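You operate a simulated robot arm through the tools that you are given. There is no shell and no other tool. Be economical: measure what you need, move in short steps, check, and stop when the job is done.

Carry out the task below with a simulated two-armed robot. There is one attempt and no reset: what you move stays moved.

JOB
On the top of the desk, fold the rag in half.

Only the result counts: the job must be done as asked and must still hold three seconds after the hand-in. Knocking over, shifting, dropping, spilling or breaking anything else fails it. Flat cloth is picked up by pressing the open fingertips on it (5 to 10 N) and closing them slowly along it; thin cloth reads only 2 to 8 mm in the jaws.

ROBOT AND FRAMES
Two 7-joint arms with two-finger grippers on one trunk, on a base that drives. Base frame: it is fixed to the floor where the robot stands at the start and does not move with it; the origin is under the middle of the robot, x ahead of it, y to its left, z up. Units: m, rad, N and s.
The left shoulder is at the start at [0.057, 0.163, 1.054], the right one opposite. With the tool pointing down near the work surface each hand reaches from about 0.28 to 0.74 m from the robot's upright axis, wherever it stands, measured 20 degrees to its own side. Places, roughly: top of the desk [0.6, 0.6, 0.8]. Payload 2.45 kg a hand.
The TCP of each hand is the grasp point between the finger pads, 0.026 m short of the fingertips. In the tool frame z runs along the fingers and y along their closing line. Largest opening 0.096 m; the body of the gripper starts 0.069 m behind the TCP.
Orientation is that of the tool frame in the base frame, as [roll, pitch, yaw] about the fixed x, y, z axes, in that order (R = Rz(yaw) Ry(pitch) Rx(roll)). With the fingers straight down and closing along the base's y, the tool's x points along the base's -x, its y along +y and its z along -z.

CONTROLS
- The arms move only by the tool play_rows. It takes "left_plan", "right_plan" or both (then of equal length, played together; a hand with none holds still); each is a list that holds one entry, the list of rows, each a list of 7 numbers: the shift along the tool's x, y, z in m, then the turn, a rotation vector about the tool's x, y, z in degrees, then the opening, from 0 (shut) to 1 (fully open). In form: [[[dx, dy, dz, rx, ry, rz, gripper], ...]]. A call has 1 to 10 rows; each row shifts and turns the commanded pose from where the row before left it, along the tool's axes as they then stand. Each row takes 0.2 s and may step no farther than 0.05 m and 0.15 rad from the row before; otherwise, or with a gripper value out of range, the whole call is refused. Where a pose cannot be reached the arm comes as near as it can. A force on the tool above 40 N (or 10 N above the force at the start of the call, whichever is more), or a blocked arm, ends the call early, and 0.2 s more pass. Each finger halts on what it meets, pressing with about 30 N; the grip force reading is that of the motor and also rises with nothing between the fingers. The clock runs only during rows and for 0.2 s after the last one: add rows that do not move to give the fingers time. It gives the time, the measured TCP pose, the force on the tool (base axes), the opening and the grip force at its end, in the units of the frame above (readings bear some noise), with the torque about the TCP (base axes, N m) and any sound that the robot's microphone picked up.
- Cameras (640 x 400 px; columns grow to the right, rows downward): "scene" is now at [0.1484, 0.0208, 1.512]; the picture's right is [0.31, -0.95, -0.00], its down [-0.84, -0.27, -0.47] and it looks along [0.44, 0.14, -0.89] (base axes); focal length 281 px, centre (320, 200). "left" rides on the left gripper at [0.082, -0.003, -0.098] in its tool frame; the picture's right is [0.04, 1.00, 0.00], its down [-0.73, 0.03, -0.68] and it looks along [-0.68, 0.03, 0.73] (tool axes); focal length 256 px, centre (320, 200). "right" rides on the right gripper at [0.082, 0.003, -0.098] in its tool frame; the picture's right is [-0.04, 1.00, 0.00], its down [-0.73, -0.03, -0.68] and it looks along [-0.68, -0.03, 0.73] (tool axes); focal length 256 px, centre (320, 200). There is no depth. A picture from a camera that has moved, and an enlarged one, comes with that camera's place and axes in the base frame and with its lens.
- grab_frame(camera): a new picture of that camera. No time passes.
- move_column(by): slides the trunk up (or, below 0, down) by that many m; the arms and the scene camera ride with it, the base frame stays. It gives what a move gives, with no picture.
- steer(legs): drives the robot by 1 to 6 legs, each [ahead, left, turn to the left] in m, m and rad, along the robot's own axes; the way and the turn of a leg run together, so that a leg with both is an arc; at most 1.5 m and 3.142 rad a leg. The arms and the cameras ride along, it lands a little off, and it stops where it bumps. It gives what a move gives.
- turn_head(pan, tilt): turns the head with the scene camera to pan (to the left, within 2.094 rad either way) and tilt (down, from -0.506 to 1.204), counted from straight ahead of the robot. It gives what a move gives.
- close_up(camera, box): a new picture of the part [left, top, right, bottom] of that camera's present view, enlarged. No time passes.
- sign_off(): hands the job in; it is judged then, once.

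Work in short steps. Places have to be worked out from the pictures, the camera data and where the tool is seen: move nearer, look again, correct. Check each grasp and each placing, and mend what went wrong. You have 120 turns and 108 pictures in all, those below and enlarged ones among them. Open the grippers and draw the arms clear of the work before you hand the job in, unless the task says otherwise; then end with one line.

The tools are called as a command line: name --argument value ..., lists and objects as JSON in quotes. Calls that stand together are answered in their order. play_rows: Moves the arms, as the interface text tells. Its arguments: {"type":"object","properties":{"left_plan":{"type":"array"},"right_plan":{"type":"array"}},"required":[]} The other tools are called the same way: move_column (by) slides the trunk up or down; steer (legs) drives the base; turn_head (pan, tilt) turns the head that bears the scene camera; grab_frame (camera) takes a picture; close_up (camera, box) takes an enlarged picture of a part of a camera's view; sign_off () hands the job in.

At the start:

```text
time_s: 0.0
left_tool_pos: [0.4442, 0.2771, 0.968]
left_ee_rot: [-3.14, -0.001, -3.141]
left_contact_force: [0.7, -0.1, 0.2]
left_moment: [0.0, 0.0, 0.05]
left_finger_gap: 0.096
left_gripper_force: 0.1
right_tool_pos: [0.4421, -0.092, 0.9853]
right_ee_rot: [-3.139, -0.002, 3.141]
right_contact_force: [0.1, -0.5, 0.3]
right_moment: [-0.01, 0.0, 0.01]
right_finger_gap: 0.096
right_gripper_force: 0.0
trunk travel left (down, up): [-0.225, 0.342]
robot x, y, heading: [0.0018, 0.0018, -0.0]
head pan, tilt: [0.316, 1.082]
```

scene: 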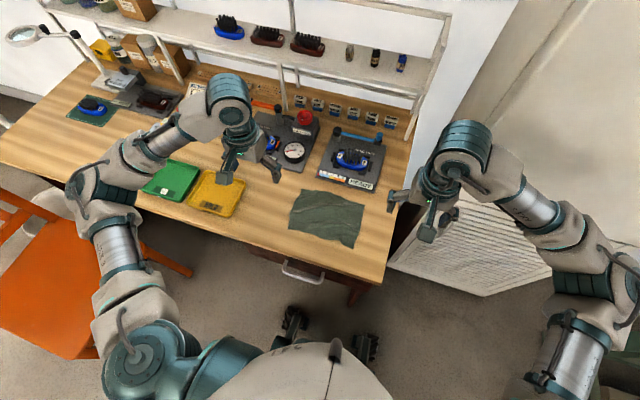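
right: 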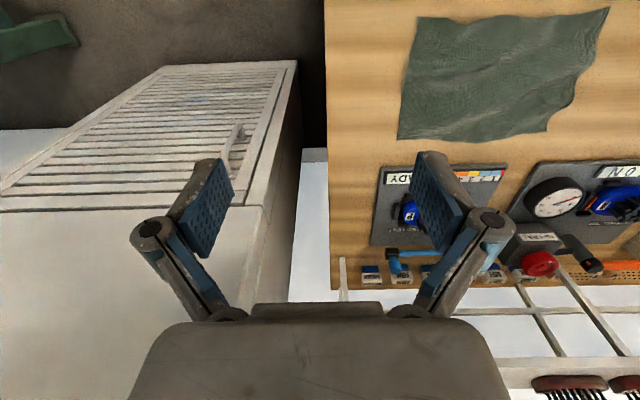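
left: 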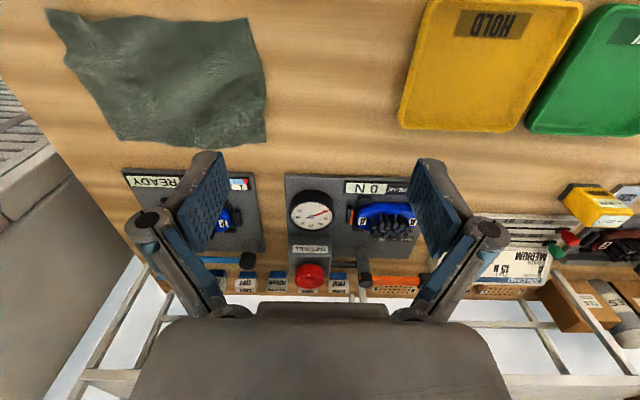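

I estimate the rag spans x 0.39–0.52, y 0.01–0.195. First I look at it closer.

close_up --camera "scene" --box '[240, 160, 400, 260]'

close_up --camera "left" --box '[0, 0, 320, 200]'

```text
4.00 times, centred on (320, 210) of scene
camera zoom: at [0.1484, 0.0208, 1.512], right [0.31, -0.95, 0.0], down [-0.84, -0.27, -0.47], along [0.44, 0.14, -0.89], focal length 1125 px, centre (320, 160)
```

zoom: 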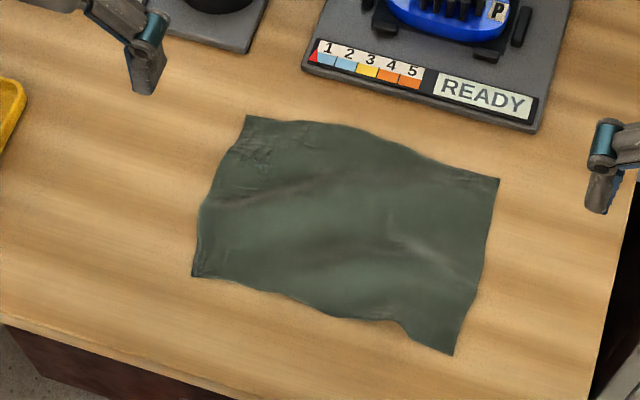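

```text
2.00 times, centred on (160, 100) of left
camera zoom: at [0.3633, 0.273, 1.0673], right [-0.04, 1.0, 0.0], down [0.73, 0.03, 0.68], along [0.68, 0.03, -0.73], focal length 512 px, centre (640, 400)
```

zoom: 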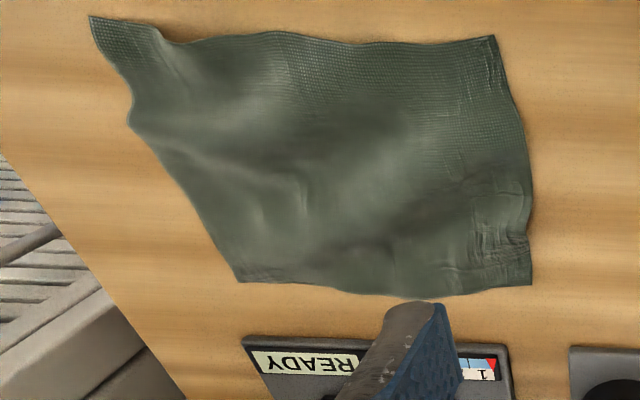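

Triangulating the near-left corner from both cameras puts the desk top at z≈0.752. The rag corners are then roughly far-left (0.543, 0.205), far-right (0.549, 0.009), near-left (0.409, 0.200) and near-right (0.407, 0.007). I'll fold the far edge towards me, so I hover both hands over the far corners.

play_rows --left_plan '[[[-0.022, -0.022, 0.025, 0, 0, 0, 0.6], [-0.022, -0.022, 0.025, 0, 0, 0, 0.6], [-0.022, -0.022, 0.025, 0, 0, 0, 0.6], [-0.022, -0.022, 0.025, 0, 0, 0, 0.6], [0, 0, 0.018, 0, 0, 0, 0.6], [0, 0, 0, 0, 0, 0, 0.6]]]' --right_plan '[[[-0.023, 0.03, 0.025, 0, 0, 0, 0.6], [-0.023, 0.03, 0.025, 0, 0, 0, 0.6], [-0.023, 0.03, 0.025, 0, 0, 0, 0.6], [-0.022, 0.029, 0.03, 0, 0, 0, 0.6], [0, 0, 0.03, 0, 0, 0, 0.6], [0, 0, 0, 0, 0, 0, 0.6]]]'

grab_frame --camera "left"

grab_frame --camera "right"

grab_frame --camera "scene"

```text
time_s: 1.4
left_tool_pos: [0.5302, 0.1898, 0.8525]
left_ee_rot: [-3.141, 0.002, -3.141]
left_contact_force: [0.9, 0.2, 0.7]
left_moment: [0.01, -0.01, -0.01]
left_finger_gap: 0.0575
left_gripper_force: 0.0
right_tool_pos: [0.5329, 0.0275, 0.8531]
right_ee_rot: [-3.14, 0.003, -3.141]
right_contact_force: [0.3, -0.4, 0.5]
right_moment: [0.0, 0.04, 0.0]
right_finger_gap: 0.0578
right_gripper_force: 0.1
trunk travel left (down, up): [-0.225, 0.342]
robot x, y, heading: [-0.0001, -0.0002, -0.004]
head pan, tilt: [0.316, 1.082]
```

```text
102 pictures are left
camera left: at [0.4479, 0.1844, 0.9514], right [-0.04, 1.0, 0.0], down [0.73, 0.03, 0.68], along [0.68, 0.03, -0.73], focal length 256 px, centre (320, 200)
```

left: 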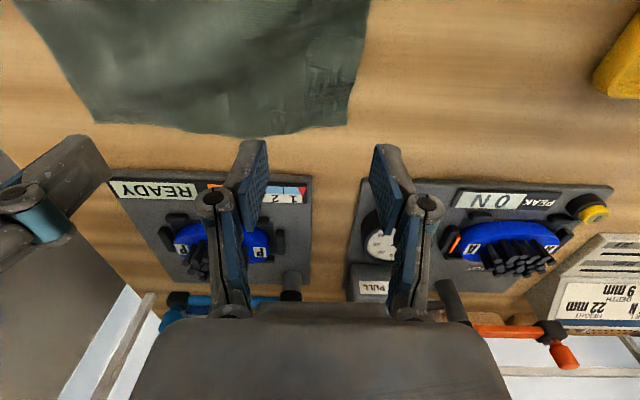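

```text
101 pictures are left
camera right: at [0.4478, 0.0311, 0.9514], right [0.04, 1.0, 0.0], down [0.73, -0.03, 0.68], along [0.68, -0.03, -0.73], focal length 256 px, centre (320, 200)
```

right: 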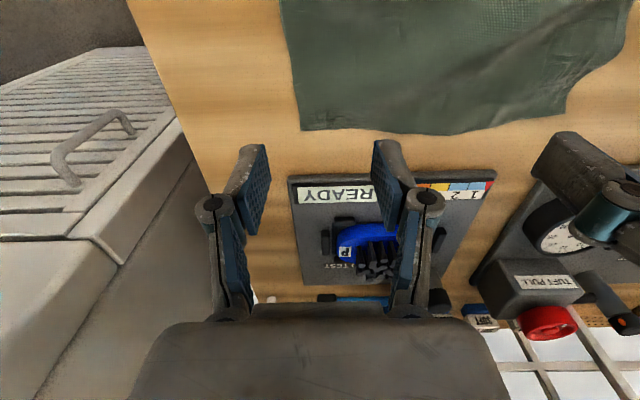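

```text
100 pictures are left
camera scene: at [0.1494, 0.0208, 1.512], right [0.31, -0.95, 0.0], down [-0.84, -0.27, -0.46], along [0.44, 0.14, -0.89], focal length 281 px, centre (320, 200)
```

scene: 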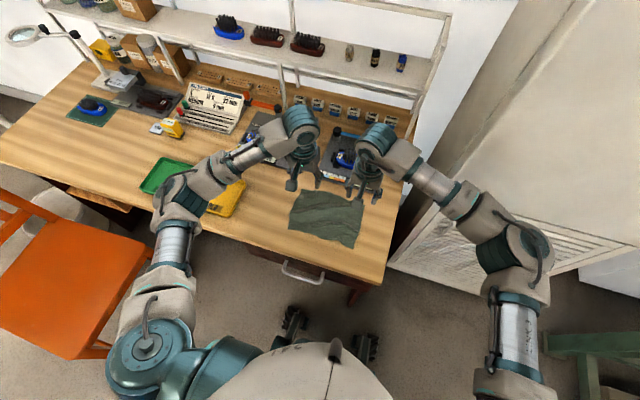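

The hand cameras put the far corners at about (0.546, 0.211) and (0.552, 0.010). I'll shift both hands slightly inward, narrow the openings and lower to just above the cloth.

play_rows --left_plan '[[[-0.002, -0.008, 0.02, 0, 0, 0, 0.38], [0, 0, 0.02, 0, 0, 0, 0.38], [0, 0, 0.015, 0, 0, 0, 0.38], [0, 0, 0.012, 0, 0, 0, 0.38], [0, 0, 0, 0, 0, 0, 0.38]]]' --right_plan '[[[-0.004, 0.0115, 0.02, 0, 0, 0, 0.38], [0, 0, 0.02, 0, 0, 0, 0.38], [0, 0, 0.015, 0, 0, 0, 0.38], [0, 0, 0.012, 0, 0, 0, 0.38], [0, 0, 0, 0, 0, 0, 0.38]]]'

grab_frame --camera "left"

grab_frame --camera "right"

```text
time_s: 2.6
left_tool_pos: [0.5306, 0.1807, 0.787]
left_ee_rot: [-3.14, 0.005, 3.141]
left_contact_force: [1.2, 0.5, 7.0]
left_moment: [0.0, 0.0, -0.01]
left_finger_gap: 0.0367
left_gripper_force: 0.0
right_tool_pos: [0.5354, 0.038, 0.787]
right_ee_rot: [-3.142, 0.005, -3.141]
right_contact_force: [2.2, 1.0, 9.1]
right_moment: [-0.01, -0.03, 0.06]
right_finger_gap: 0.037
right_gripper_force: 1.4
trunk travel left (down, up): [-0.225, 0.342]
robot x, y, heading: [-0.0002, 0.0012, -0.005]
head pan, tilt: [0.316, 1.082]
```

```text
99 pictures are left
camera left: at [0.4496, 0.1767, 0.8855], right [-0.04, 1.0, 0.0], down [0.73, 0.03, 0.68], along [0.68, 0.03, -0.73], focal length 256 px, centre (320, 200)
```

left: 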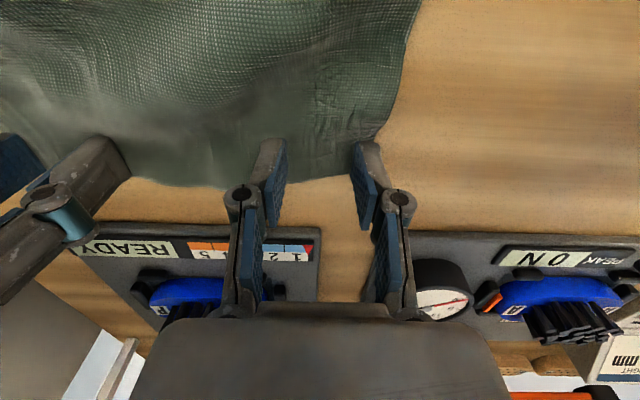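

```text
98 pictures are left
camera right: at [0.4512, 0.0419, 0.8857], right [0.04, 1.0, 0.0], down [0.73, -0.03, 0.68], along [0.68, -0.03, -0.73], focal length 256 px, centre (320, 200)
```

right: 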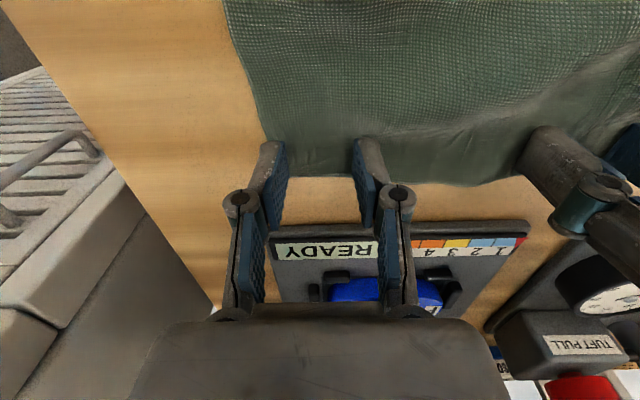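

Both hands are in contact at 7–9 N with the fingertips on the corners. I close slowly.

play_rows --left_plan '[[[0, 0, 0, 0, 0, 0, 0.33], [0, 0, 0, 0, 0, 0, 0.28], [0, 0, 0, 0, 0, 0, 0.23], [0, 0, 0, 0, 0, 0, 0.18], [0, 0, 0, 0, 0, 0, 0.13], [0, 0, 0, 0, 0, 0, 0.08], [0, 0, 0, 0, 0, 0, 0.03], [0, 0, 0, 0, 0, 0, 0], [0, 0, 0, 0, 0, 0, 0]]]' --right_plan '[[[0, 0, 0, 0, 0, 0, 0.33], [0, 0, 0, 0, 0, 0, 0.28], [0, 0, 0, 0, 0, 0, 0.23], [0, 0, 0, 0, 0, 0, 0.18], [0, 0, 0, 0, 0, 0, 0.13], [0, 0, 0, 0, 0, 0, 0.08], [0, 0, 0, 0, 0, 0, 0.03], [0, 0, 0, 0, 0, 0, 0], [0, 0, 0, 0, 0, 0, 0]]]'

grab_frame --camera "left"

grab_frame --camera "right"

```text
time_s: 4.6
left_tool_pos: [0.5309, 0.1793, 0.787]
left_ee_rot: [-3.139, 0.006, 3.139]
left_contact_force: [1.3, -16.0, 7.0]
left_moment: [-0.11, -0.03, 0.02]
left_finger_gap: 0.0031
left_gripper_force: 31.9
right_tool_pos: [0.5333, 0.0385, 0.787]
right_ee_rot: [3.14, 0.005, -3.14]
right_contact_force: [0.4, 12.5, 21.5]
right_moment: [0.25, 0.07, 0.1]
right_finger_gap: 0.0076
right_gripper_force: 29.7
trunk travel left (down, up): [-0.225, 0.342]
robot x, y, heading: [-0.0041, -0.0002, 0.006]
head pan, tilt: [0.316, 1.082]
```

```text
97 pictures are left
camera left: at [0.4486, 0.1752, 0.8856], right [-0.04, 1.0, 0.0], down [0.73, 0.03, 0.68], along [0.68, 0.03, -0.73], focal length 256 px, centre (320, 200)
```

left: 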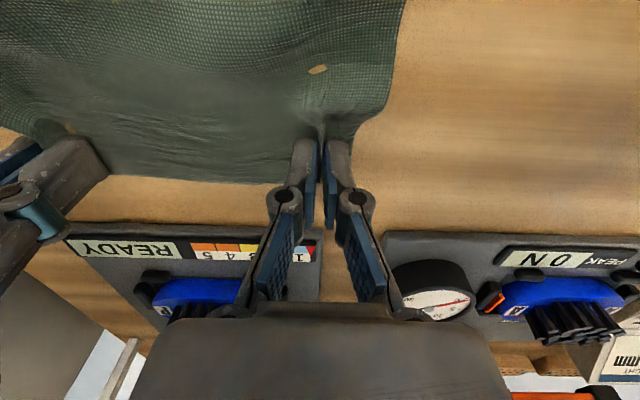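

```text
96 pictures are left
camera right: at [0.45, 0.0416, 0.8857], right [0.04, 1.0, 0.0], down [0.73, -0.03, 0.68], along [0.68, -0.02, -0.73], focal length 256 px, centre (320, 200)
```

right: 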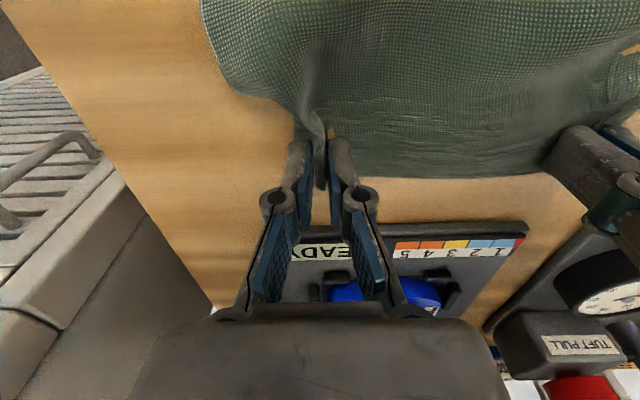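

Gaps of 3 and 8 mm suggest both corners are caught. A gentle lift of 3 cm will verify it.

play_rows --left_plan '[[[0, 0, -0.01, 0, 0, 0, 0], [0.002, 0, -0.01, 0, 0, 0, 0], [0.005, 0, -0.01, 0, 0, 0, 0], [0, 0, 0, 0, 0, 0, 0]]]' --right_plan '[[[0, 0, -0.01, 0, 0, 0, 0], [0.002, 0, -0.01, 0, 0, 0, 0], [0.005, 0, -0.01, 0, 0, 0, 0], [0, 0, 0, 0, 0, 0, 0]]]'

grab_frame --camera "left"

grab_frame --camera "right"

close_up --camera "scene" --box '[240, 160, 400, 260]'

```text
time_s: 5.6
left_tool_pos: [0.5257, 0.1792, 0.8151]
left_ee_rot: [-3.141, 0.004, 3.141]
left_contact_force: [0.4, -17.7, -0.5]
left_moment: [-0.45, -0.02, -0.02]
left_finger_gap: 0.0026
left_gripper_force: 31.4
right_tool_pos: [0.5273, 0.0385, 0.8153]
right_ee_rot: [-3.14, 0.001, -3.141]
right_contact_force: [-1.1, 20.0, -0.6]
right_moment: [0.52, 0.06, 0.1]
right_finger_gap: 0.0081
right_gripper_force: 29.9
trunk travel left (down, up): [-0.225, 0.342]
robot x, y, heading: [-0.003, 0.0005, -0.0]
head pan, tilt: [0.316, 1.082]
```

```text
95 pictures are left
camera left: at [0.4435, 0.1761, 0.9142], right [-0.04, 1.0, 0.0], down [0.73, 0.03, 0.68], along [0.68, 0.03, -0.73], focal length 256 px, centre (320, 200)
```

left: 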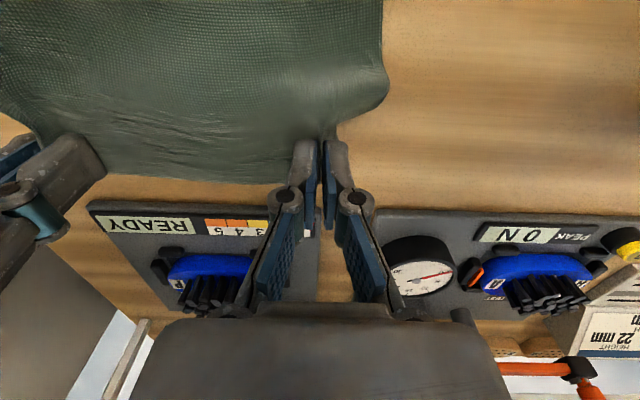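

```text
94 pictures are left
camera right: at [0.4445, 0.042, 0.9141], right [0.04, 1.0, 0.0], down [0.73, -0.03, 0.68], along [0.68, -0.03, -0.73], focal length 256 px, centre (320, 200)
```

right: 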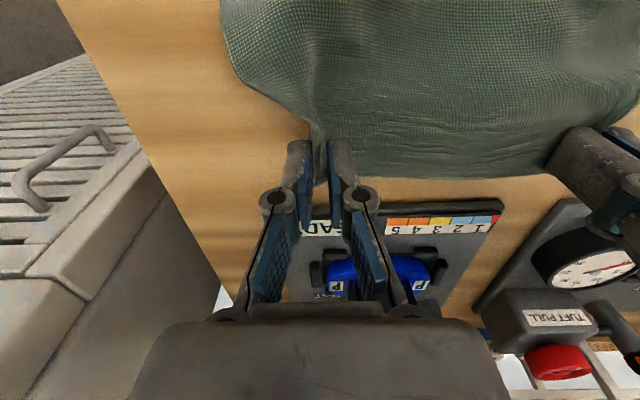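

```text
4.00 times, centred on (320, 210) of scene
camera zoom: at [0.1495, 0.0204, 1.5118], right [0.31, -0.95, 0.0], down [-0.84, -0.27, -0.46], along [0.44, 0.14, -0.89], focal length 1125 px, centre (320, 160)
```

zoom: 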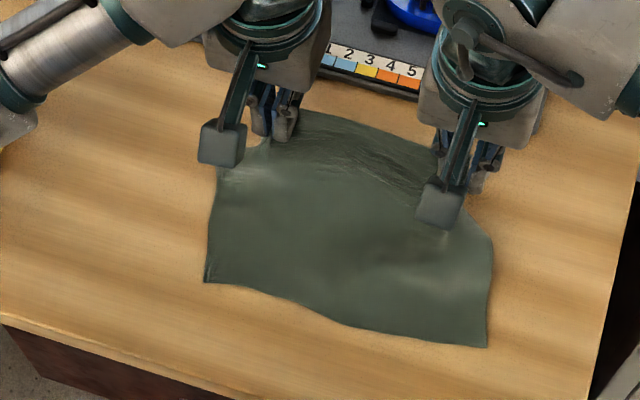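

Both corners are held, but about 2 cm in from the edge, which would leave turned-back flaps after the fold. I'll set them down, release, and look before regripping closer to the edge.

play_rows --left_plan '[[[-0.005, -0.002, 0.012, 0, 0, 0, 0], [-0.002, 0, 0.012, 0, 0, 0, 0], [0, 0, 0, 0, 0, 0, 0.2], [0, 0, 0, 0, 0, 0, 0.38], [0, 0, -0.03, 0, 0, 0, 0.38], [0, 0, -0.03, 0, 0, 0, 0.38], [0, 0, 0, 0, 0, 0, 0.38]]]' --right_plan '[[[-0.005, 0.002, 0.012, 0, 0, 0, 0], [-0.002, 0, 0.012, 0, 0, 0, 0], [0, 0, 0, 0, 0, 0, 0.2], [0, 0, 0, 0, 0, 0, 0.38], [0, 0, -0.03, 0, 0, 0, 0.38], [0, 0, -0.03, 0, 0, 0, 0.38], [0, 0, 0, 0, 0, 0, 0.38]]]'

grab_frame --camera "left"

grab_frame --camera "right"

```text
time_s: 7.2
left_tool_pos: [0.5326, 0.1779, 0.8519]
left_ee_rot: [3.141, 0.002, -3.141]
left_contact_force: [-0.1, -0.2, 0.6]
left_moment: [0.04, 0.01, 0.0]
left_finger_gap: 0.0368
left_gripper_force: 0.1
right_tool_pos: [0.5341, 0.0394, 0.8509]
right_ee_rot: [-3.14, 0.0, 3.141]
right_contact_force: [0.4, 0.3, 1.0]
right_moment: [-0.01, -0.01, -0.01]
right_finger_gap: 0.0365
right_gripper_force: 0.0
trunk travel left (down, up): [-0.225, 0.342]
robot x, y, heading: [0.0001, -0.0007, -0.002]
head pan, tilt: [0.316, 1.082]
```

```text
92 pictures are left
camera left: at [0.4501, 0.1746, 0.9496], right [-0.04, 1.0, 0.0], down [0.73, 0.03, 0.68], along [0.68, 0.03, -0.73], focal length 256 px, centre (320, 200)
```

left: 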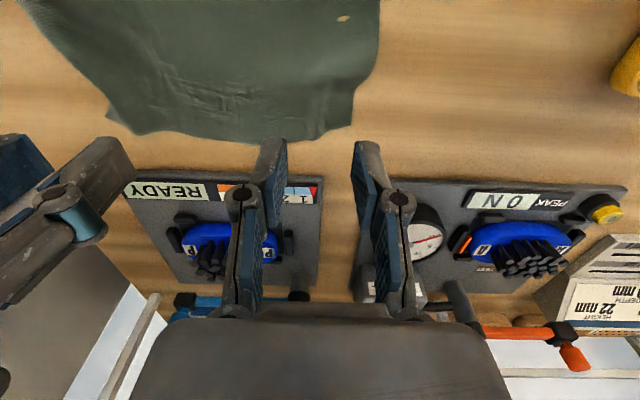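

```text
91 pictures are left
camera right: at [0.4522, 0.0435, 0.9491], right [0.04, 1.0, 0.0], down [0.73, -0.03, 0.68], along [0.68, -0.03, -0.73], focal length 256 px, centre (320, 200)
```

right: 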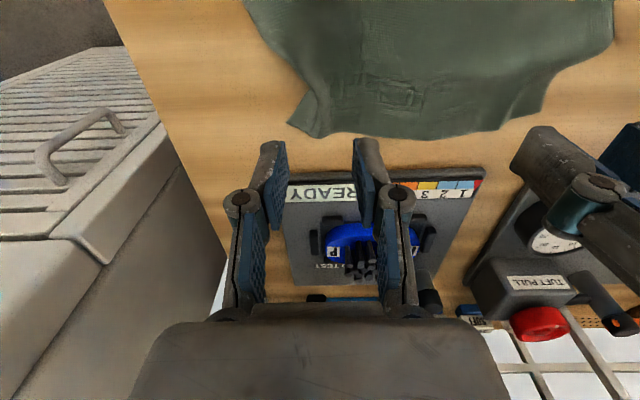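

The cloth relaxed well; its far edge is at x≈0.55, with corners near (0.550, 0.202) and (0.545–0.559, 0.013–0.037). I regrip 1.5 cm farther out so that only about 1 cm lies under the fingers.

play_rows --left_plan '[[[-0.0145, 0.009, 0, 0, 0, 0, 0.38], [0, 0, 0.025, 0, 0, 0, 0.38], [0, 0, 0.025, 0, 0, 0, 0.38], [0, 0, 0.0155, 0, 0, 0, 0.38], [0, 0, 0, 0, 0, 0, 0.38]]]' --right_plan '[[[-0.015, -0.006, 0, 0, 0, 0, 0.38], [0, 0, 0.025, 0, 0, 0, 0.38], [0, 0, 0.025, 0, 0, 0, 0.38], [0, 0, 0.014, 0, 0, 0, 0.38], [0, 0, 0, 0, 0, 0, 0.38]]]'

grab_frame --camera "left"

grab_frame --camera "right"

```text
time_s: 8.4
left_tool_pos: [0.5466, 0.1877, 0.7868]
left_ee_rot: [-3.139, 0.004, 3.14]
left_contact_force: [0.6, -0.3, 5.3]
left_moment: [-0.13, -0.01, 0.03]
left_finger_gap: 0.0368
left_gripper_force: 0.4
right_tool_pos: [0.5496, 0.0344, 0.7874]
right_ee_rot: [3.141, 0.002, 3.141]
right_contact_force: [-0.2, 0.2, 2.6]
right_moment: [0.02, 0.04, 0.0]
right_finger_gap: 0.0366
right_gripper_force: 0.1
trunk travel left (down, up): [-0.225, 0.342]
robot x, y, heading: [-0.0013, -0.0001, 0.005]
head pan, tilt: [0.316, 1.082]
```

```text
90 pictures are left
camera left: at [0.464, 0.1836, 0.8855], right [-0.04, 1.0, 0.0], down [0.73, 0.03, 0.68], along [0.68, 0.03, -0.73], focal length 256 px, centre (320, 200)
```

left: 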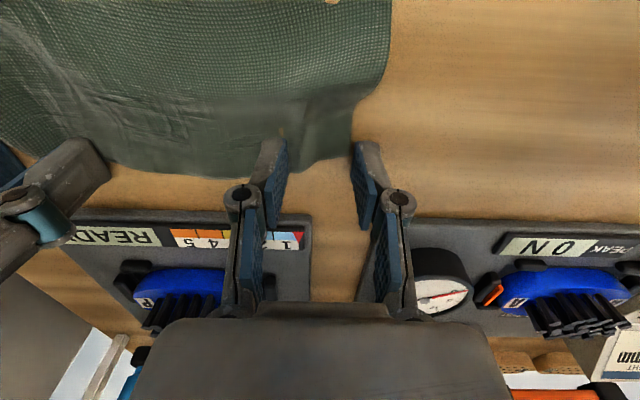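

```text
89 pictures are left
camera right: at [0.4667, 0.0376, 0.886], right [0.04, 1.0, 0.0], down [0.73, -0.03, 0.68], along [0.68, -0.03, -0.73], focal length 256 px, centre (320, 200)
```

right: 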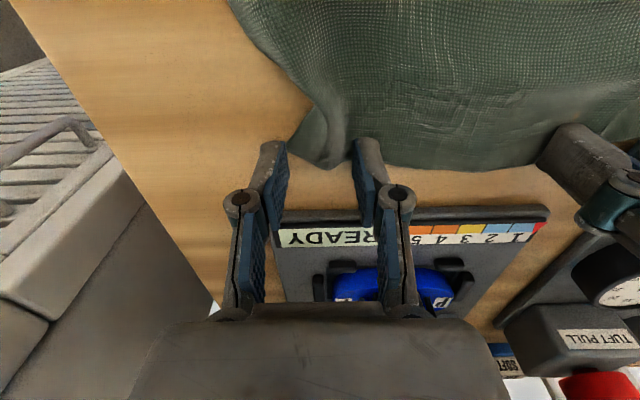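

Inner fingers are on the cloth and outer ones just off its corners. I press about 1 mm more and close slowly.

play_rows --left_plan '[[[0, 0, 0.001, 0, 0, 0, 0.35], [0, 0, 0, 0, 0, 0, 0.29], [0, 0, 0, 0, 0, 0, 0.24], [0, 0, 0, 0, 0, 0, 0.19], [0, 0, 0, 0, 0, 0, 0.14], [0, 0, 0, 0, 0, 0, 0.09], [0, 0, 0, 0, 0, 0, 0.04], [0, 0, 0, 0, 0, 0, 0], [0, 0, 0, 0, 0, 0, 0]]]' --right_plan '[[[0, 0, 0.002, 0, 0, 0, 0.35], [0, 0, 0, 0, 0, 0, 0.29], [0, 0, 0, 0, 0, 0, 0.24], [0, 0, 0, 0, 0, 0, 0.19], [0, 0, 0, 0, 0, 0, 0.14], [0, 0, 0, 0, 0, 0, 0.09], [0, 0, 0, 0, 0, 0, 0.04], [0, 0, 0, 0, 0, 0, 0], [0, 0, 0, 0, 0, 0, 0]]]'

grab_frame --camera "left"

grab_frame --camera "right"

```text
time_s: 10.4
left_tool_pos: [0.5444, 0.1861, 0.7879]
left_ee_rot: [3.142, 0.004, 3.141]
left_contact_force: [-0.8, -3.4, 6.7]
left_moment: [-0.22, 0.03, 0.01]
left_finger_gap: 0.0021
left_gripper_force: 30.1
right_tool_pos: [0.5487, 0.0348, 0.7867]
right_ee_rot: [3.141, 0.005, 3.14]
right_contact_force: [0.5, 6.5, 17.7]
right_moment: [0.39, 0.13, -0.02]
right_finger_gap: 0.0037
right_gripper_force: 27.5
trunk travel left (down, up): [-0.225, 0.342]
robot x, y, heading: [0.0015, -0.0009, 0.0]
head pan, tilt: [0.316, 1.082]
```

```text
88 pictures are left
camera left: at [0.4626, 0.1836, 0.8852], right [-0.04, 1.0, 0.0], down [0.73, 0.03, 0.68], along [0.68, 0.03, -0.73], focal length 256 px, centre (320, 200)
```

left: 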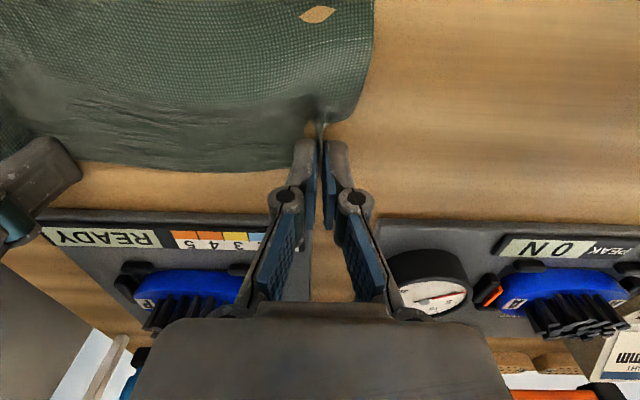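

```text
87 pictures are left
camera right: at [0.4655, 0.0377, 0.8853], right [0.04, 1.0, 0.0], down [0.73, -0.03, 0.68], along [0.68, -0.03, -0.73], focal length 256 px, centre (320, 200)
```

right: 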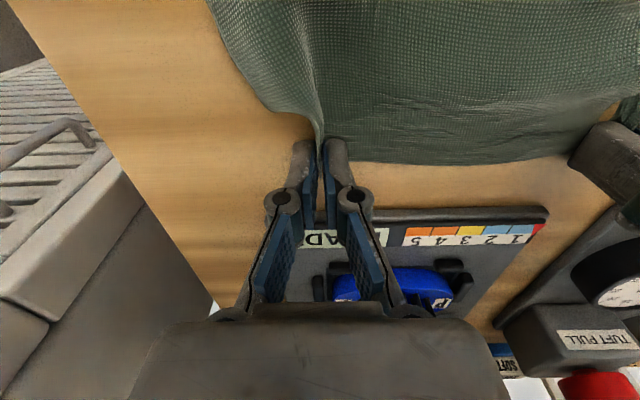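

Both hands appear to hold the very corners. I lift 4 cm with a slight pull-back and check.

play_rows --left_plan '[[[0, 0, -0.01, 0, 0, 0, 0], [0.004, 0, -0.01, 0, 0, 0, 0], [0.007, 0, -0.01, 0, 0, 0, 0], [0.01, 0, -0.01, 0, 0, 0, 0], [0, 0, 0, 0, 0, 0, 0]]]' --right_plan '[[[0, 0, -0.01, 0, 0, 0, 0], [0.004, 0, -0.01, 0, 0, 0, 0], [0.007, 0, -0.01, 0, 0, 0, 0], [0.01, 0, -0.01, 0, 0, 0, 0], [0, 0, 0, 0, 0, 0, 0]]]'

grab_frame --camera "left"

grab_frame --camera "right"

close_up --camera "scene" --box '[240, 160, 400, 260]'

```text
time_s: 11.6
left_tool_pos: [0.5258, 0.1872, 0.8248]
left_ee_rot: [-3.141, 0.001, 3.141]
left_contact_force: [-0.6, -1.5, -1.5]
left_moment: [-0.04, -0.01, 0.02]
left_finger_gap: 0.0029
left_gripper_force: 31.2
right_tool_pos: [0.5293, 0.034, 0.8244]
right_ee_rot: [-3.14, 0.002, -3.141]
right_contact_force: [-0.5, 1.7, 0.6]
right_moment: [0.2, 0.06, -0.01]
right_finger_gap: 0.0013
right_gripper_force: 27.8
trunk travel left (down, up): [-0.225, 0.342]
robot x, y, heading: [-0.003, 0.0031, -0.004]
head pan, tilt: [0.316, 1.082]
```

```text
86 pictures are left
camera left: at [0.4434, 0.1839, 0.9233], right [-0.04, 1.0, 0.0], down [0.73, 0.03, 0.68], along [0.68, 0.03, -0.73], focal length 256 px, centre (320, 200)
```

left: 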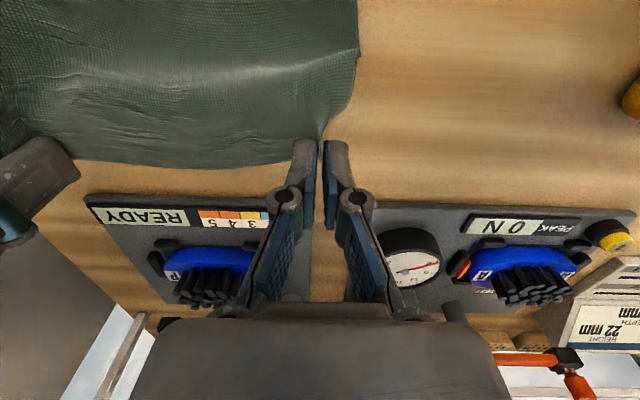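

```text
85 pictures are left
camera right: at [0.4459, 0.0384, 0.9238], right [0.04, 1.0, 0.0], down [0.73, -0.03, 0.68], along [0.68, -0.03, -0.73], focal length 256 px, centre (320, 200)
```

right: 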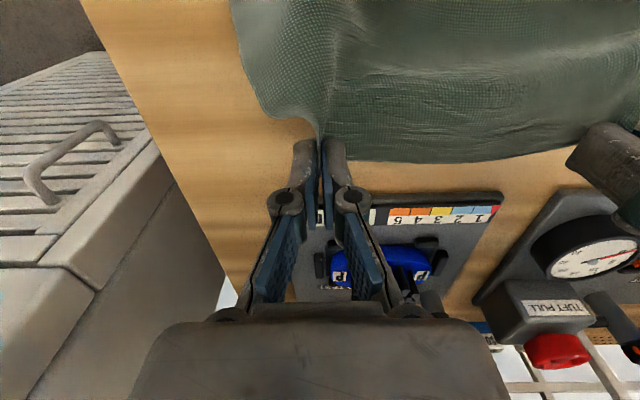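

```text
4.00 times, centred on (320, 210) of scene
camera zoom: at [0.1497, 0.0211, 1.5118], right [0.31, -0.95, 0.0], down [-0.84, -0.27, -0.46], along [0.44, 0.14, -0.89], focal length 1125 px, centre (320, 160)
```

zoom: 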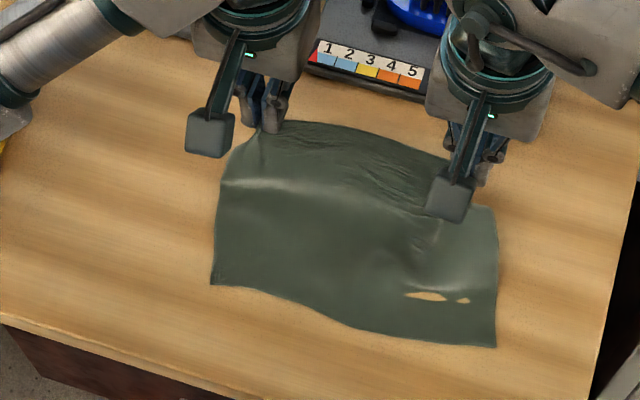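

Both corners are securely held. The near edge now runs from (0.405, 0.183) to (0.423, −0.020), so I carry the far edge over in an arc and shift about 2 cm to the right to match it.

play_rows --left_plan '[[[0.015, -0.0024, -0.012, 0, 0, 0, 0], [0.015, -0.0024, -0.012, 0, 0, 0, 0], [0.015, -0.0024, -0.004, 0, 0, 0, 0], [0.015, -0.0024, 0, 0, 0, 0, 0], [0.014, -0.0024, 0.008, 0, 0, 0, 0], [0.014, -0.0024, 0.012, 0, 0, 0, 0], [0.014, -0.0024, 0.012, 0, 0, 0, 0], [0.011, -0.0024, 0.012, 0, 0, 0, 0], [0, 0, 0, 0, 0, 0, 0]]]' --right_plan '[[[0.013, -0.0024, -0.012, 0, 0, 0, 0], [0.013, -0.0024, -0.012, 0, 0, 0, 0], [0.013, -0.0024, -0.004, 0, 0, 0, 0], [0.013, -0.0024, 0, 0, 0, 0, 0], [0.012, -0.0024, 0.008, 0, 0, 0, 0], [0.012, -0.0024, 0.012, 0, 0, 0, 0], [0.012, -0.0024, 0.012, 0, 0, 0, 0], [0.011, -0.0024, 0.012, 0, 0, 0, 0], [0, 0, 0, 0, 0, 0, 0]]]'

grab_frame --camera "left"

grab_frame --camera "right"

close_up --camera "scene" --box '[240, 160, 400, 260]'

```text
time_s: 13.6
left_tool_pos: [0.4128, 0.1682, 0.809]
left_ee_rot: [-3.14, 0.004, -3.141]
left_contact_force: [1.0, -4.6, 0.1]
left_moment: [-0.1, -0.04, 0.06]
left_finger_gap: 0.0023
left_gripper_force: 33.5
right_tool_pos: [0.4297, 0.0155, 0.8079]
right_ee_rot: [3.141, 0.005, -3.141]
right_contact_force: [-0.6, 5.4, -0.2]
right_moment: [0.0, 0.01, 0.06]
right_finger_gap: 0.0039
right_gripper_force: 36.6
trunk travel left (down, up): [-0.225, 0.342]
robot x, y, heading: [-0.0001, 0.0031, -0.001]
head pan, tilt: [0.316, 1.082]
```

```text
83 pictures are left
camera left: at [0.3305, 0.1645, 0.9075], right [-0.04, 1.0, 0.0], down [0.73, 0.03, 0.68], along [0.68, 0.03, -0.73], focal length 256 px, centre (320, 200)
```

left: 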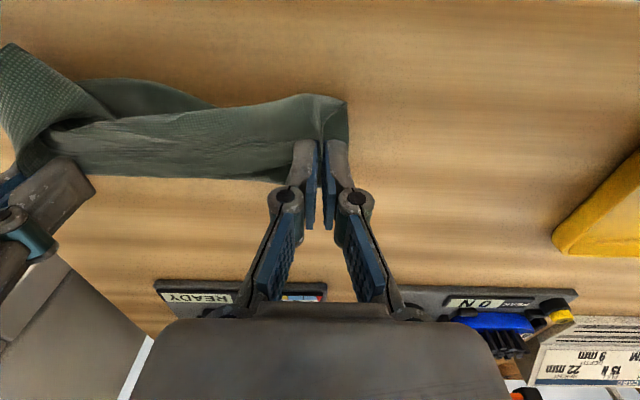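

```text
82 pictures are left
camera right: at [0.3463, 0.0185, 0.9078], right [0.04, 1.0, 0.0], down [0.73, -0.03, 0.68], along [0.68, -0.03, -0.73], focal length 256 px, centre (320, 200)
```

right: 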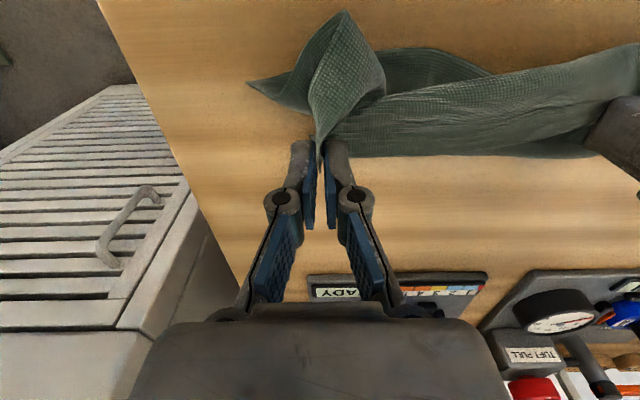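

```text
4.00 times, centred on (320, 210) of scene
camera zoom: at [0.1483, 0.0209, 1.512], right [0.31, -0.95, 0.0], down [-0.84, -0.27, -0.47], along [0.44, 0.14, -0.89], focal length 1125 px, centre (320, 160)
```

zoom: 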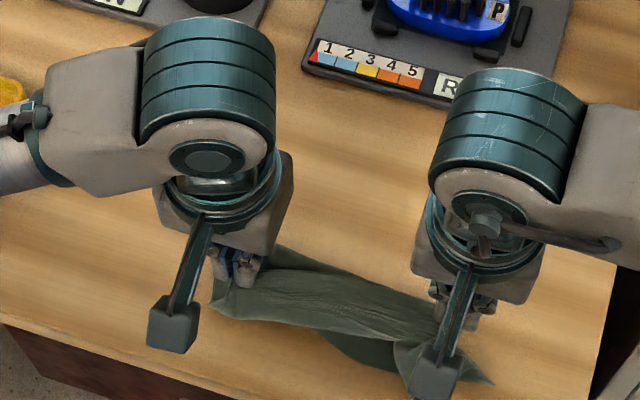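

The cloth now spans only about 7 cm in x. I look closer to understand how it is layered before releasing.

close_up --camera "left" --box '[0, 0, 384, 240]'

close_up --camera "right" --box '[220, 0, 540, 200]'

close_up --camera "scene" --box '[280, 210, 376, 270]'

```text
1.67 times, centred on (192, 120) of left
camera zoom: at [0.3305, 0.1645, 0.9075], right [-0.04, 1.0, 0.0], down [0.73, 0.03, 0.68], along [0.68, 0.03, -0.73], focal length 427 px, centre (533, 333)
```

zoom: 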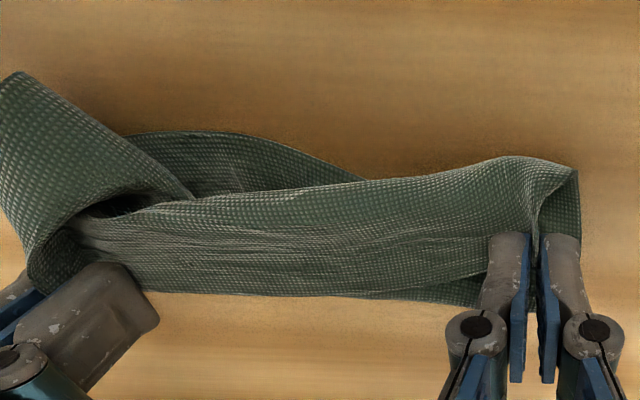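

```text
2.00 times, centred on (380, 100) of right
camera zoom: at [0.3463, 0.0185, 0.9078], right [0.04, 1.0, 0.0], down [0.73, -0.03, 0.68], along [0.68, -0.03, -0.73], focal length 512 px, centre (200, 400)
```

zoom: 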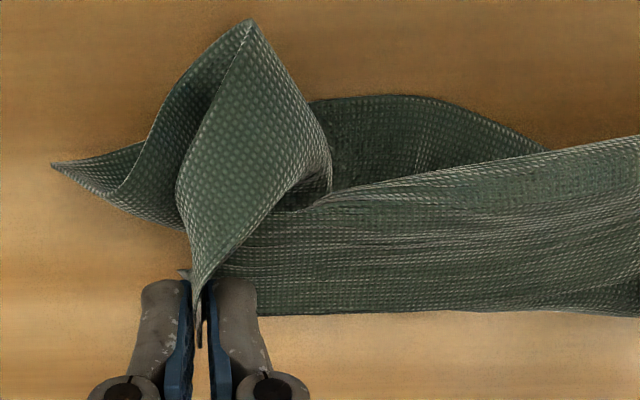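

```text
6.67 times, centred on (328, 240) of scene
camera zoom: at [0.1483, 0.0209, 1.512], right [0.31, -0.95, 0.0], down [-0.84, -0.27, -0.47], along [0.44, 0.14, -0.89], focal length 1876 px, centre (267, -67)
```

zoom: 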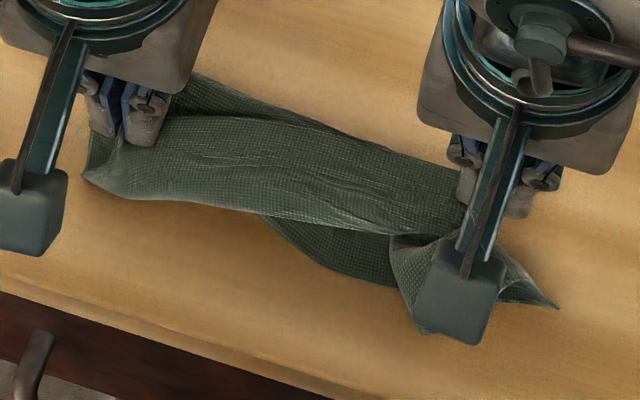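

The crease is at x≈0.445 and the lower layer's near edge at x≈0.38, about half the rag, so the fold line is good. The top edge just needs to travel ~2.5 cm more; I pull it there, release gently and lift.

play_rows --left_plan '[[[0.008, 0, 0, 0, 0, 0, 0], [0.008, 0, 0.004, 0, 0, 0, 0], [0.006, 0, 0.004, 0, 0, 0, 0], [0, 0, 0, 0, 0, 0, 0], [0, 0, 0, 0, 0, 0, 0.1], [0, 0, 0, 0, 0, 0, 0.25], [0, 0, 0, 0, 0, 0, 0.25], [0, 0, -0.03, 0, 0, 0, 0.25], [0, 0, -0.04, 0, 0, 0, 0.25], [0, 0, -0.03, 0, 0, 0, 0.25]]]' --right_plan '[[[0.01, 0, 0, 0, 0, 0, 0], [0.01, 0, 0.004, 0, 0, 0, 0], [0.01, 0, 0.004, 0, 0, 0, 0], [0, 0, 0, 0, 0, 0, 0], [0, 0, 0, 0, 0, 0, 0.1], [0, 0, 0, 0, 0, 0, 0.25], [0, 0, 0, 0, 0, 0, 0.25], [0, 0, -0.03, 0, 0, 0, 0.25], [0, 0, -0.04, 0, 0, 0, 0.25], [0, 0, -0.03, 0, 0, 0, 0.25]]]'

grab_frame --camera "left"

grab_frame --camera "right"

close_up --camera "scene" --box '[272, 200, 384, 270]'

```text
time_s: 15.8
left_tool_pos: [0.391, 0.1689, 0.9015]
left_ee_rot: [3.14, 0.001, -3.14]
left_contact_force: [-1.2, 0.6, -0.4]
left_moment: [0.0, -0.02, 0.01]
left_finger_gap: 0.0241
left_gripper_force: 0.1
right_tool_pos: [0.3992, 0.0154, 0.9029]
right_ee_rot: [-3.14, 0.004, 3.141]
right_contact_force: [-0.9, -0.1, -0.7]
right_moment: [0.03, 0.01, 0.0]
right_finger_gap: 0.0237
right_gripper_force: 0.2
trunk travel left (down, up): [-0.225, 0.342]
robot x, y, heading: [-0.0013, 0.0002, 0.005]
head pan, tilt: [0.316, 1.082]
```

```text
77 pictures are left
camera left: at [0.3086, 0.1649, 0.9992], right [-0.04, 1.0, 0.0], down [0.73, 0.03, 0.68], along [0.68, 0.03, -0.73], focal length 256 px, centre (320, 200)
```

left: 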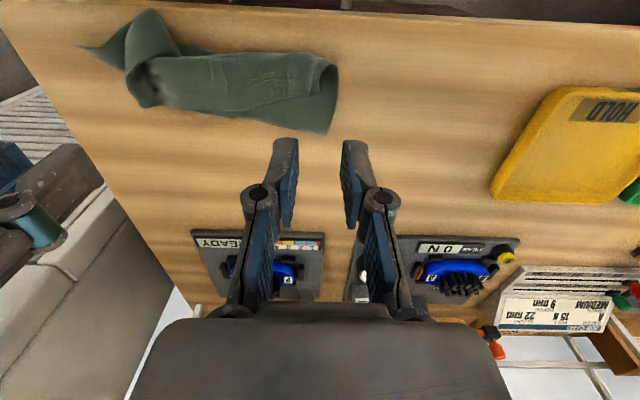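

```text
76 pictures are left
camera right: at [0.3154, 0.0188, 1.0002], right [0.04, 1.0, 0.0], down [0.73, -0.03, 0.68], along [0.68, -0.03, -0.73], focal length 256 px, centre (320, 200)
```

right: 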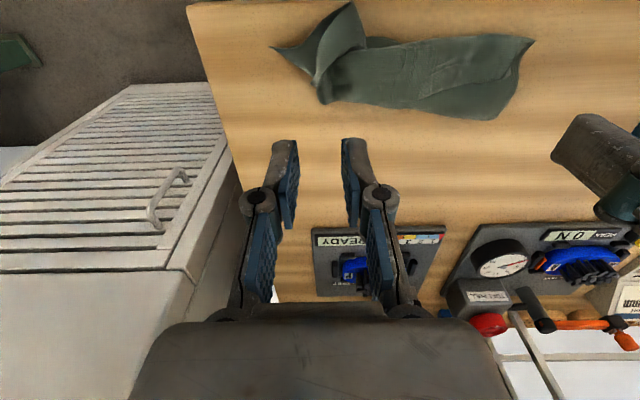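

```text
5.71 times, centred on (328, 235) of scene
camera zoom: at [0.1475, 0.0206, 1.5121], right [0.31, -0.95, 0.0], down [-0.84, -0.27, -0.47], along [0.44, 0.14, -0.88], focal length 1608 px, centre (274, 0)
```

zoom: 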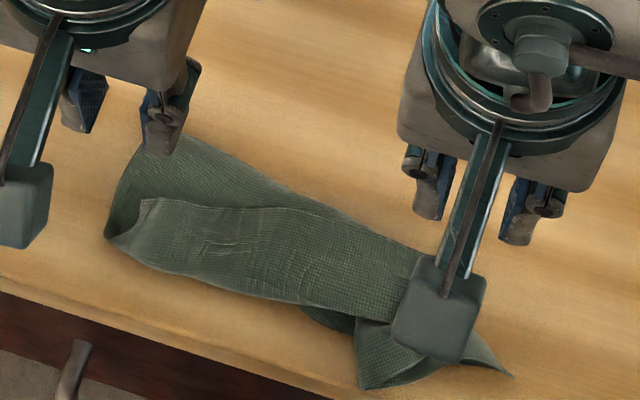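

Released. I take enlarged views from the hand cameras to judge the layering.

close_up --camera "left" --box '[60, 0, 380, 200]'

close_up --camera "right" --box '[240, 0, 560, 200]'

```text
2.00 times, centred on (220, 100) of left
camera zoom: at [0.3086, 0.1649, 0.9992], right [-0.04, 1.0, 0.0], down [0.73, 0.03, 0.68], along [0.68, 0.03, -0.73], focal length 512 px, centre (520, 400)
```

zoom: 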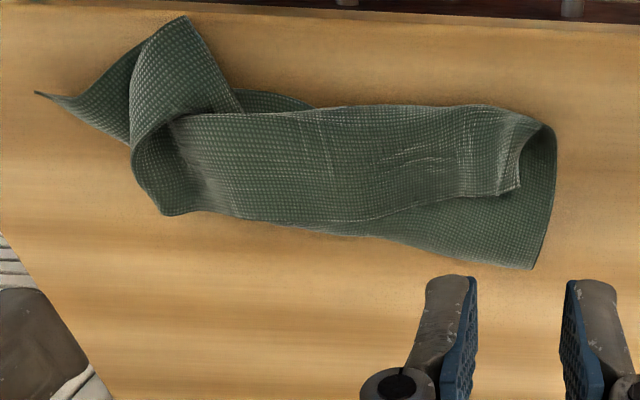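

```text
2.00 times, centred on (400, 100) of right
camera zoom: at [0.3154, 0.0188, 1.0002], right [0.04, 1.0, 0.0], down [0.73, -0.03, 0.68], along [0.68, -0.03, -0.73], focal length 512 px, centre (160, 400)
```

zoom: 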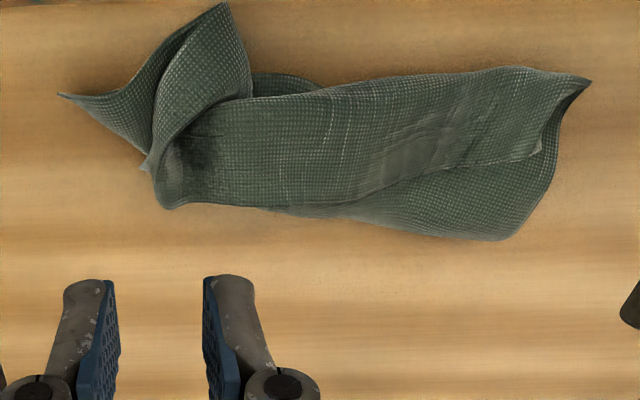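

The pinch kept the edge facing away, so the rag made a Z-pleat instead of a fold. I'll regrip the two far corners where I dropped them, (0.399, 0.172) and (0.393, 0.009), and pull the rag flat to refold with a better pinch.

play_rows --left_plan '[[[-0.004, 0.0, 0.03, 0, 0, 0, 0.38], [-0.002, 0, 0.03, 0, 0, 0, 0.38], [0, 0, 0.03, 0, 0, 0, 0.38], [0, 0, 0.015, 0, 0, 0, 0.38], [0, 0, 0.004, 0, 0, 0, 0.38], [0, 0, 0, 0, 0, 0, 0.38]]]' --right_plan '[[[0, 0, 0.03, 0, 0, 0, 0.38], [0, 0, 0.03, 0, 0, 0, 0.38], [0, 0, 0.03, 0, 0, 0, 0.38], [0, 0, 0.015, 0, 0, 0, 0.38], [0, 0, 0.004, 0, 0, 0, 0.38], [0, 0, 0, 0, 0, 0, 0.38]]]'

grab_frame --camera "left"

grab_frame --camera "right"

```text
time_s: 17.2
left_tool_pos: [0.3961, 0.1691, 0.7911]
left_ee_rot: [-3.14, 0.001, -3.14]
left_contact_force: [0.2, -0.5, 0.0]
left_moment: [0.05, 0.0, 0.03]
left_finger_gap: 0.0363
left_gripper_force: 0.1
right_tool_pos: [0.3992, 0.0151, 0.7922]
right_ee_rot: [-3.141, 0.003, 3.141]
right_contact_force: [-0.8, -0.3, 0.9]
right_moment: [0.04, 0.01, 0.01]
right_finger_gap: 0.0365
right_gripper_force: 0.1
trunk travel left (down, up): [-0.225, 0.342]
robot x, y, heading: [0.0011, 0.0032, -0.001]
head pan, tilt: [0.316, 1.082]
```

```text
72 pictures are left
camera left: at [0.3149, 0.1653, 0.8899], right [-0.04, 1.0, 0.0], down [0.73, 0.03, 0.68], along [0.68, 0.03, -0.73], focal length 256 px, centre (320, 200)
```

left: 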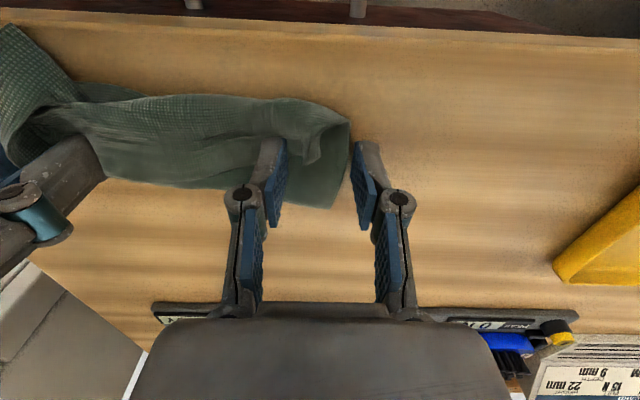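

```text
71 pictures are left
camera right: at [0.3163, 0.0189, 0.8905], right [0.04, 1.0, 0.0], down [0.73, -0.03, 0.68], along [0.68, -0.03, -0.73], focal length 256 px, centre (320, 200)
```

right: 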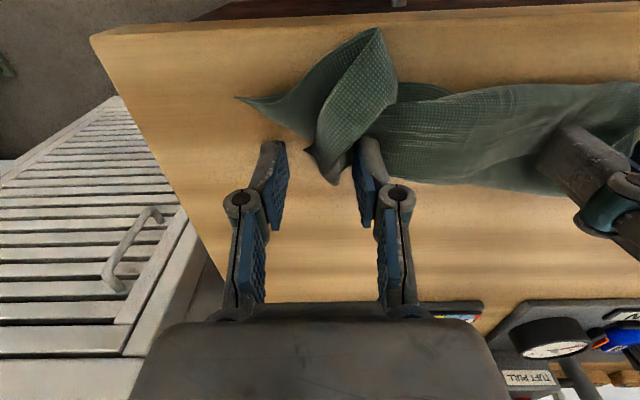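

The flap corners stand between both pairs of fingers. I rise a few mm to catch only the top layer and close.

play_rows --left_plan '[[[0, 0, -0.004, 0, 0, 0, 0.38], [0, 0, 0, 0, 0, 0, 0.3], [0, 0, 0, 0, 0, 0, 0.22], [0, 0, 0, 0, 0, 0, 0.14], [0, 0, 0, 0, 0, 0, 0.06], [0, 0, 0, 0, 0, 0, 0], [0, 0, 0, 0, 0, 0, 0], [0, 0, -0.015, 0, 0, 0, 0], [0, 0, -0.015, 0, 0, 0, 0]]]' --right_plan '[[[0, 0, -0.002, 0, 0, 0, 0.38], [0, 0, 0, 0, 0, 0, 0.3], [0, 0, 0, 0, 0, 0, 0.22], [0, 0, 0, 0, 0, 0, 0.14], [0, 0, 0, 0, 0, 0, 0.06], [0, 0, 0, 0, 0, 0, 0], [0, 0, 0, 0, 0, 0, 0], [0, 0, -0.015, 0, 0, 0, 0], [0, 0, -0.015, 0, 0, 0, 0]]]'

grab_frame --camera "left"

grab_frame --camera "right"

```text
time_s: 19.2
left_tool_pos: [0.3965, 0.1679, 0.8266]
left_ee_rot: [-3.141, 0.003, 3.141]
left_contact_force: [1.1, -0.8, 0.6]
left_moment: [-0.02, 0.0, 0.03]
left_finger_gap: 0.0071
left_gripper_force: 30.6
right_tool_pos: [0.3994, 0.0151, 0.8243]
right_ee_rot: [-3.141, 0.004, -3.14]
right_contact_force: [0.5, -0.4, 0.7]
right_moment: [-0.05, -0.01, 0.0]
right_finger_gap: 0.0035
right_gripper_force: 27.0
trunk travel left (down, up): [-0.225, 0.342]
robot x, y, heading: [-0.0003, -0.0015, 0.001]
head pan, tilt: [0.316, 1.082]
```

```text
70 pictures are left
camera left: at [0.3146, 0.1651, 0.9248], right [-0.04, 1.0, 0.0], down [0.73, 0.03, 0.68], along [0.68, 0.03, -0.73], focal length 256 px, centre (320, 200)
```

left: 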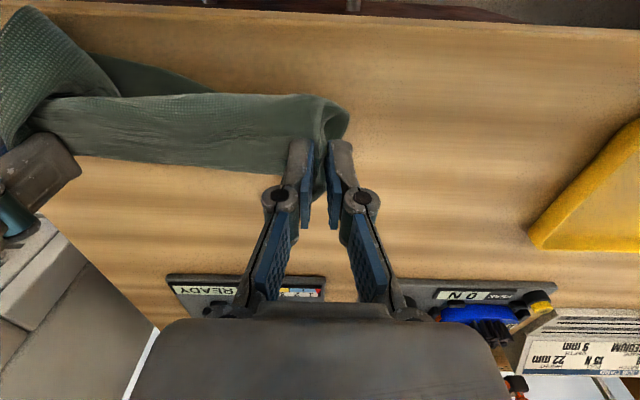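

```text
69 pictures are left
camera right: at [0.3158, 0.0192, 0.9235], right [0.04, 1.0, 0.0], down [0.73, -0.03, 0.68], along [0.68, -0.03, -0.73], focal length 256 px, centre (320, 200)
```

right: 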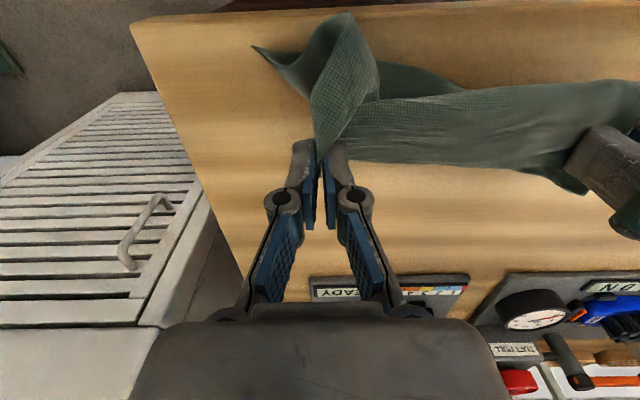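

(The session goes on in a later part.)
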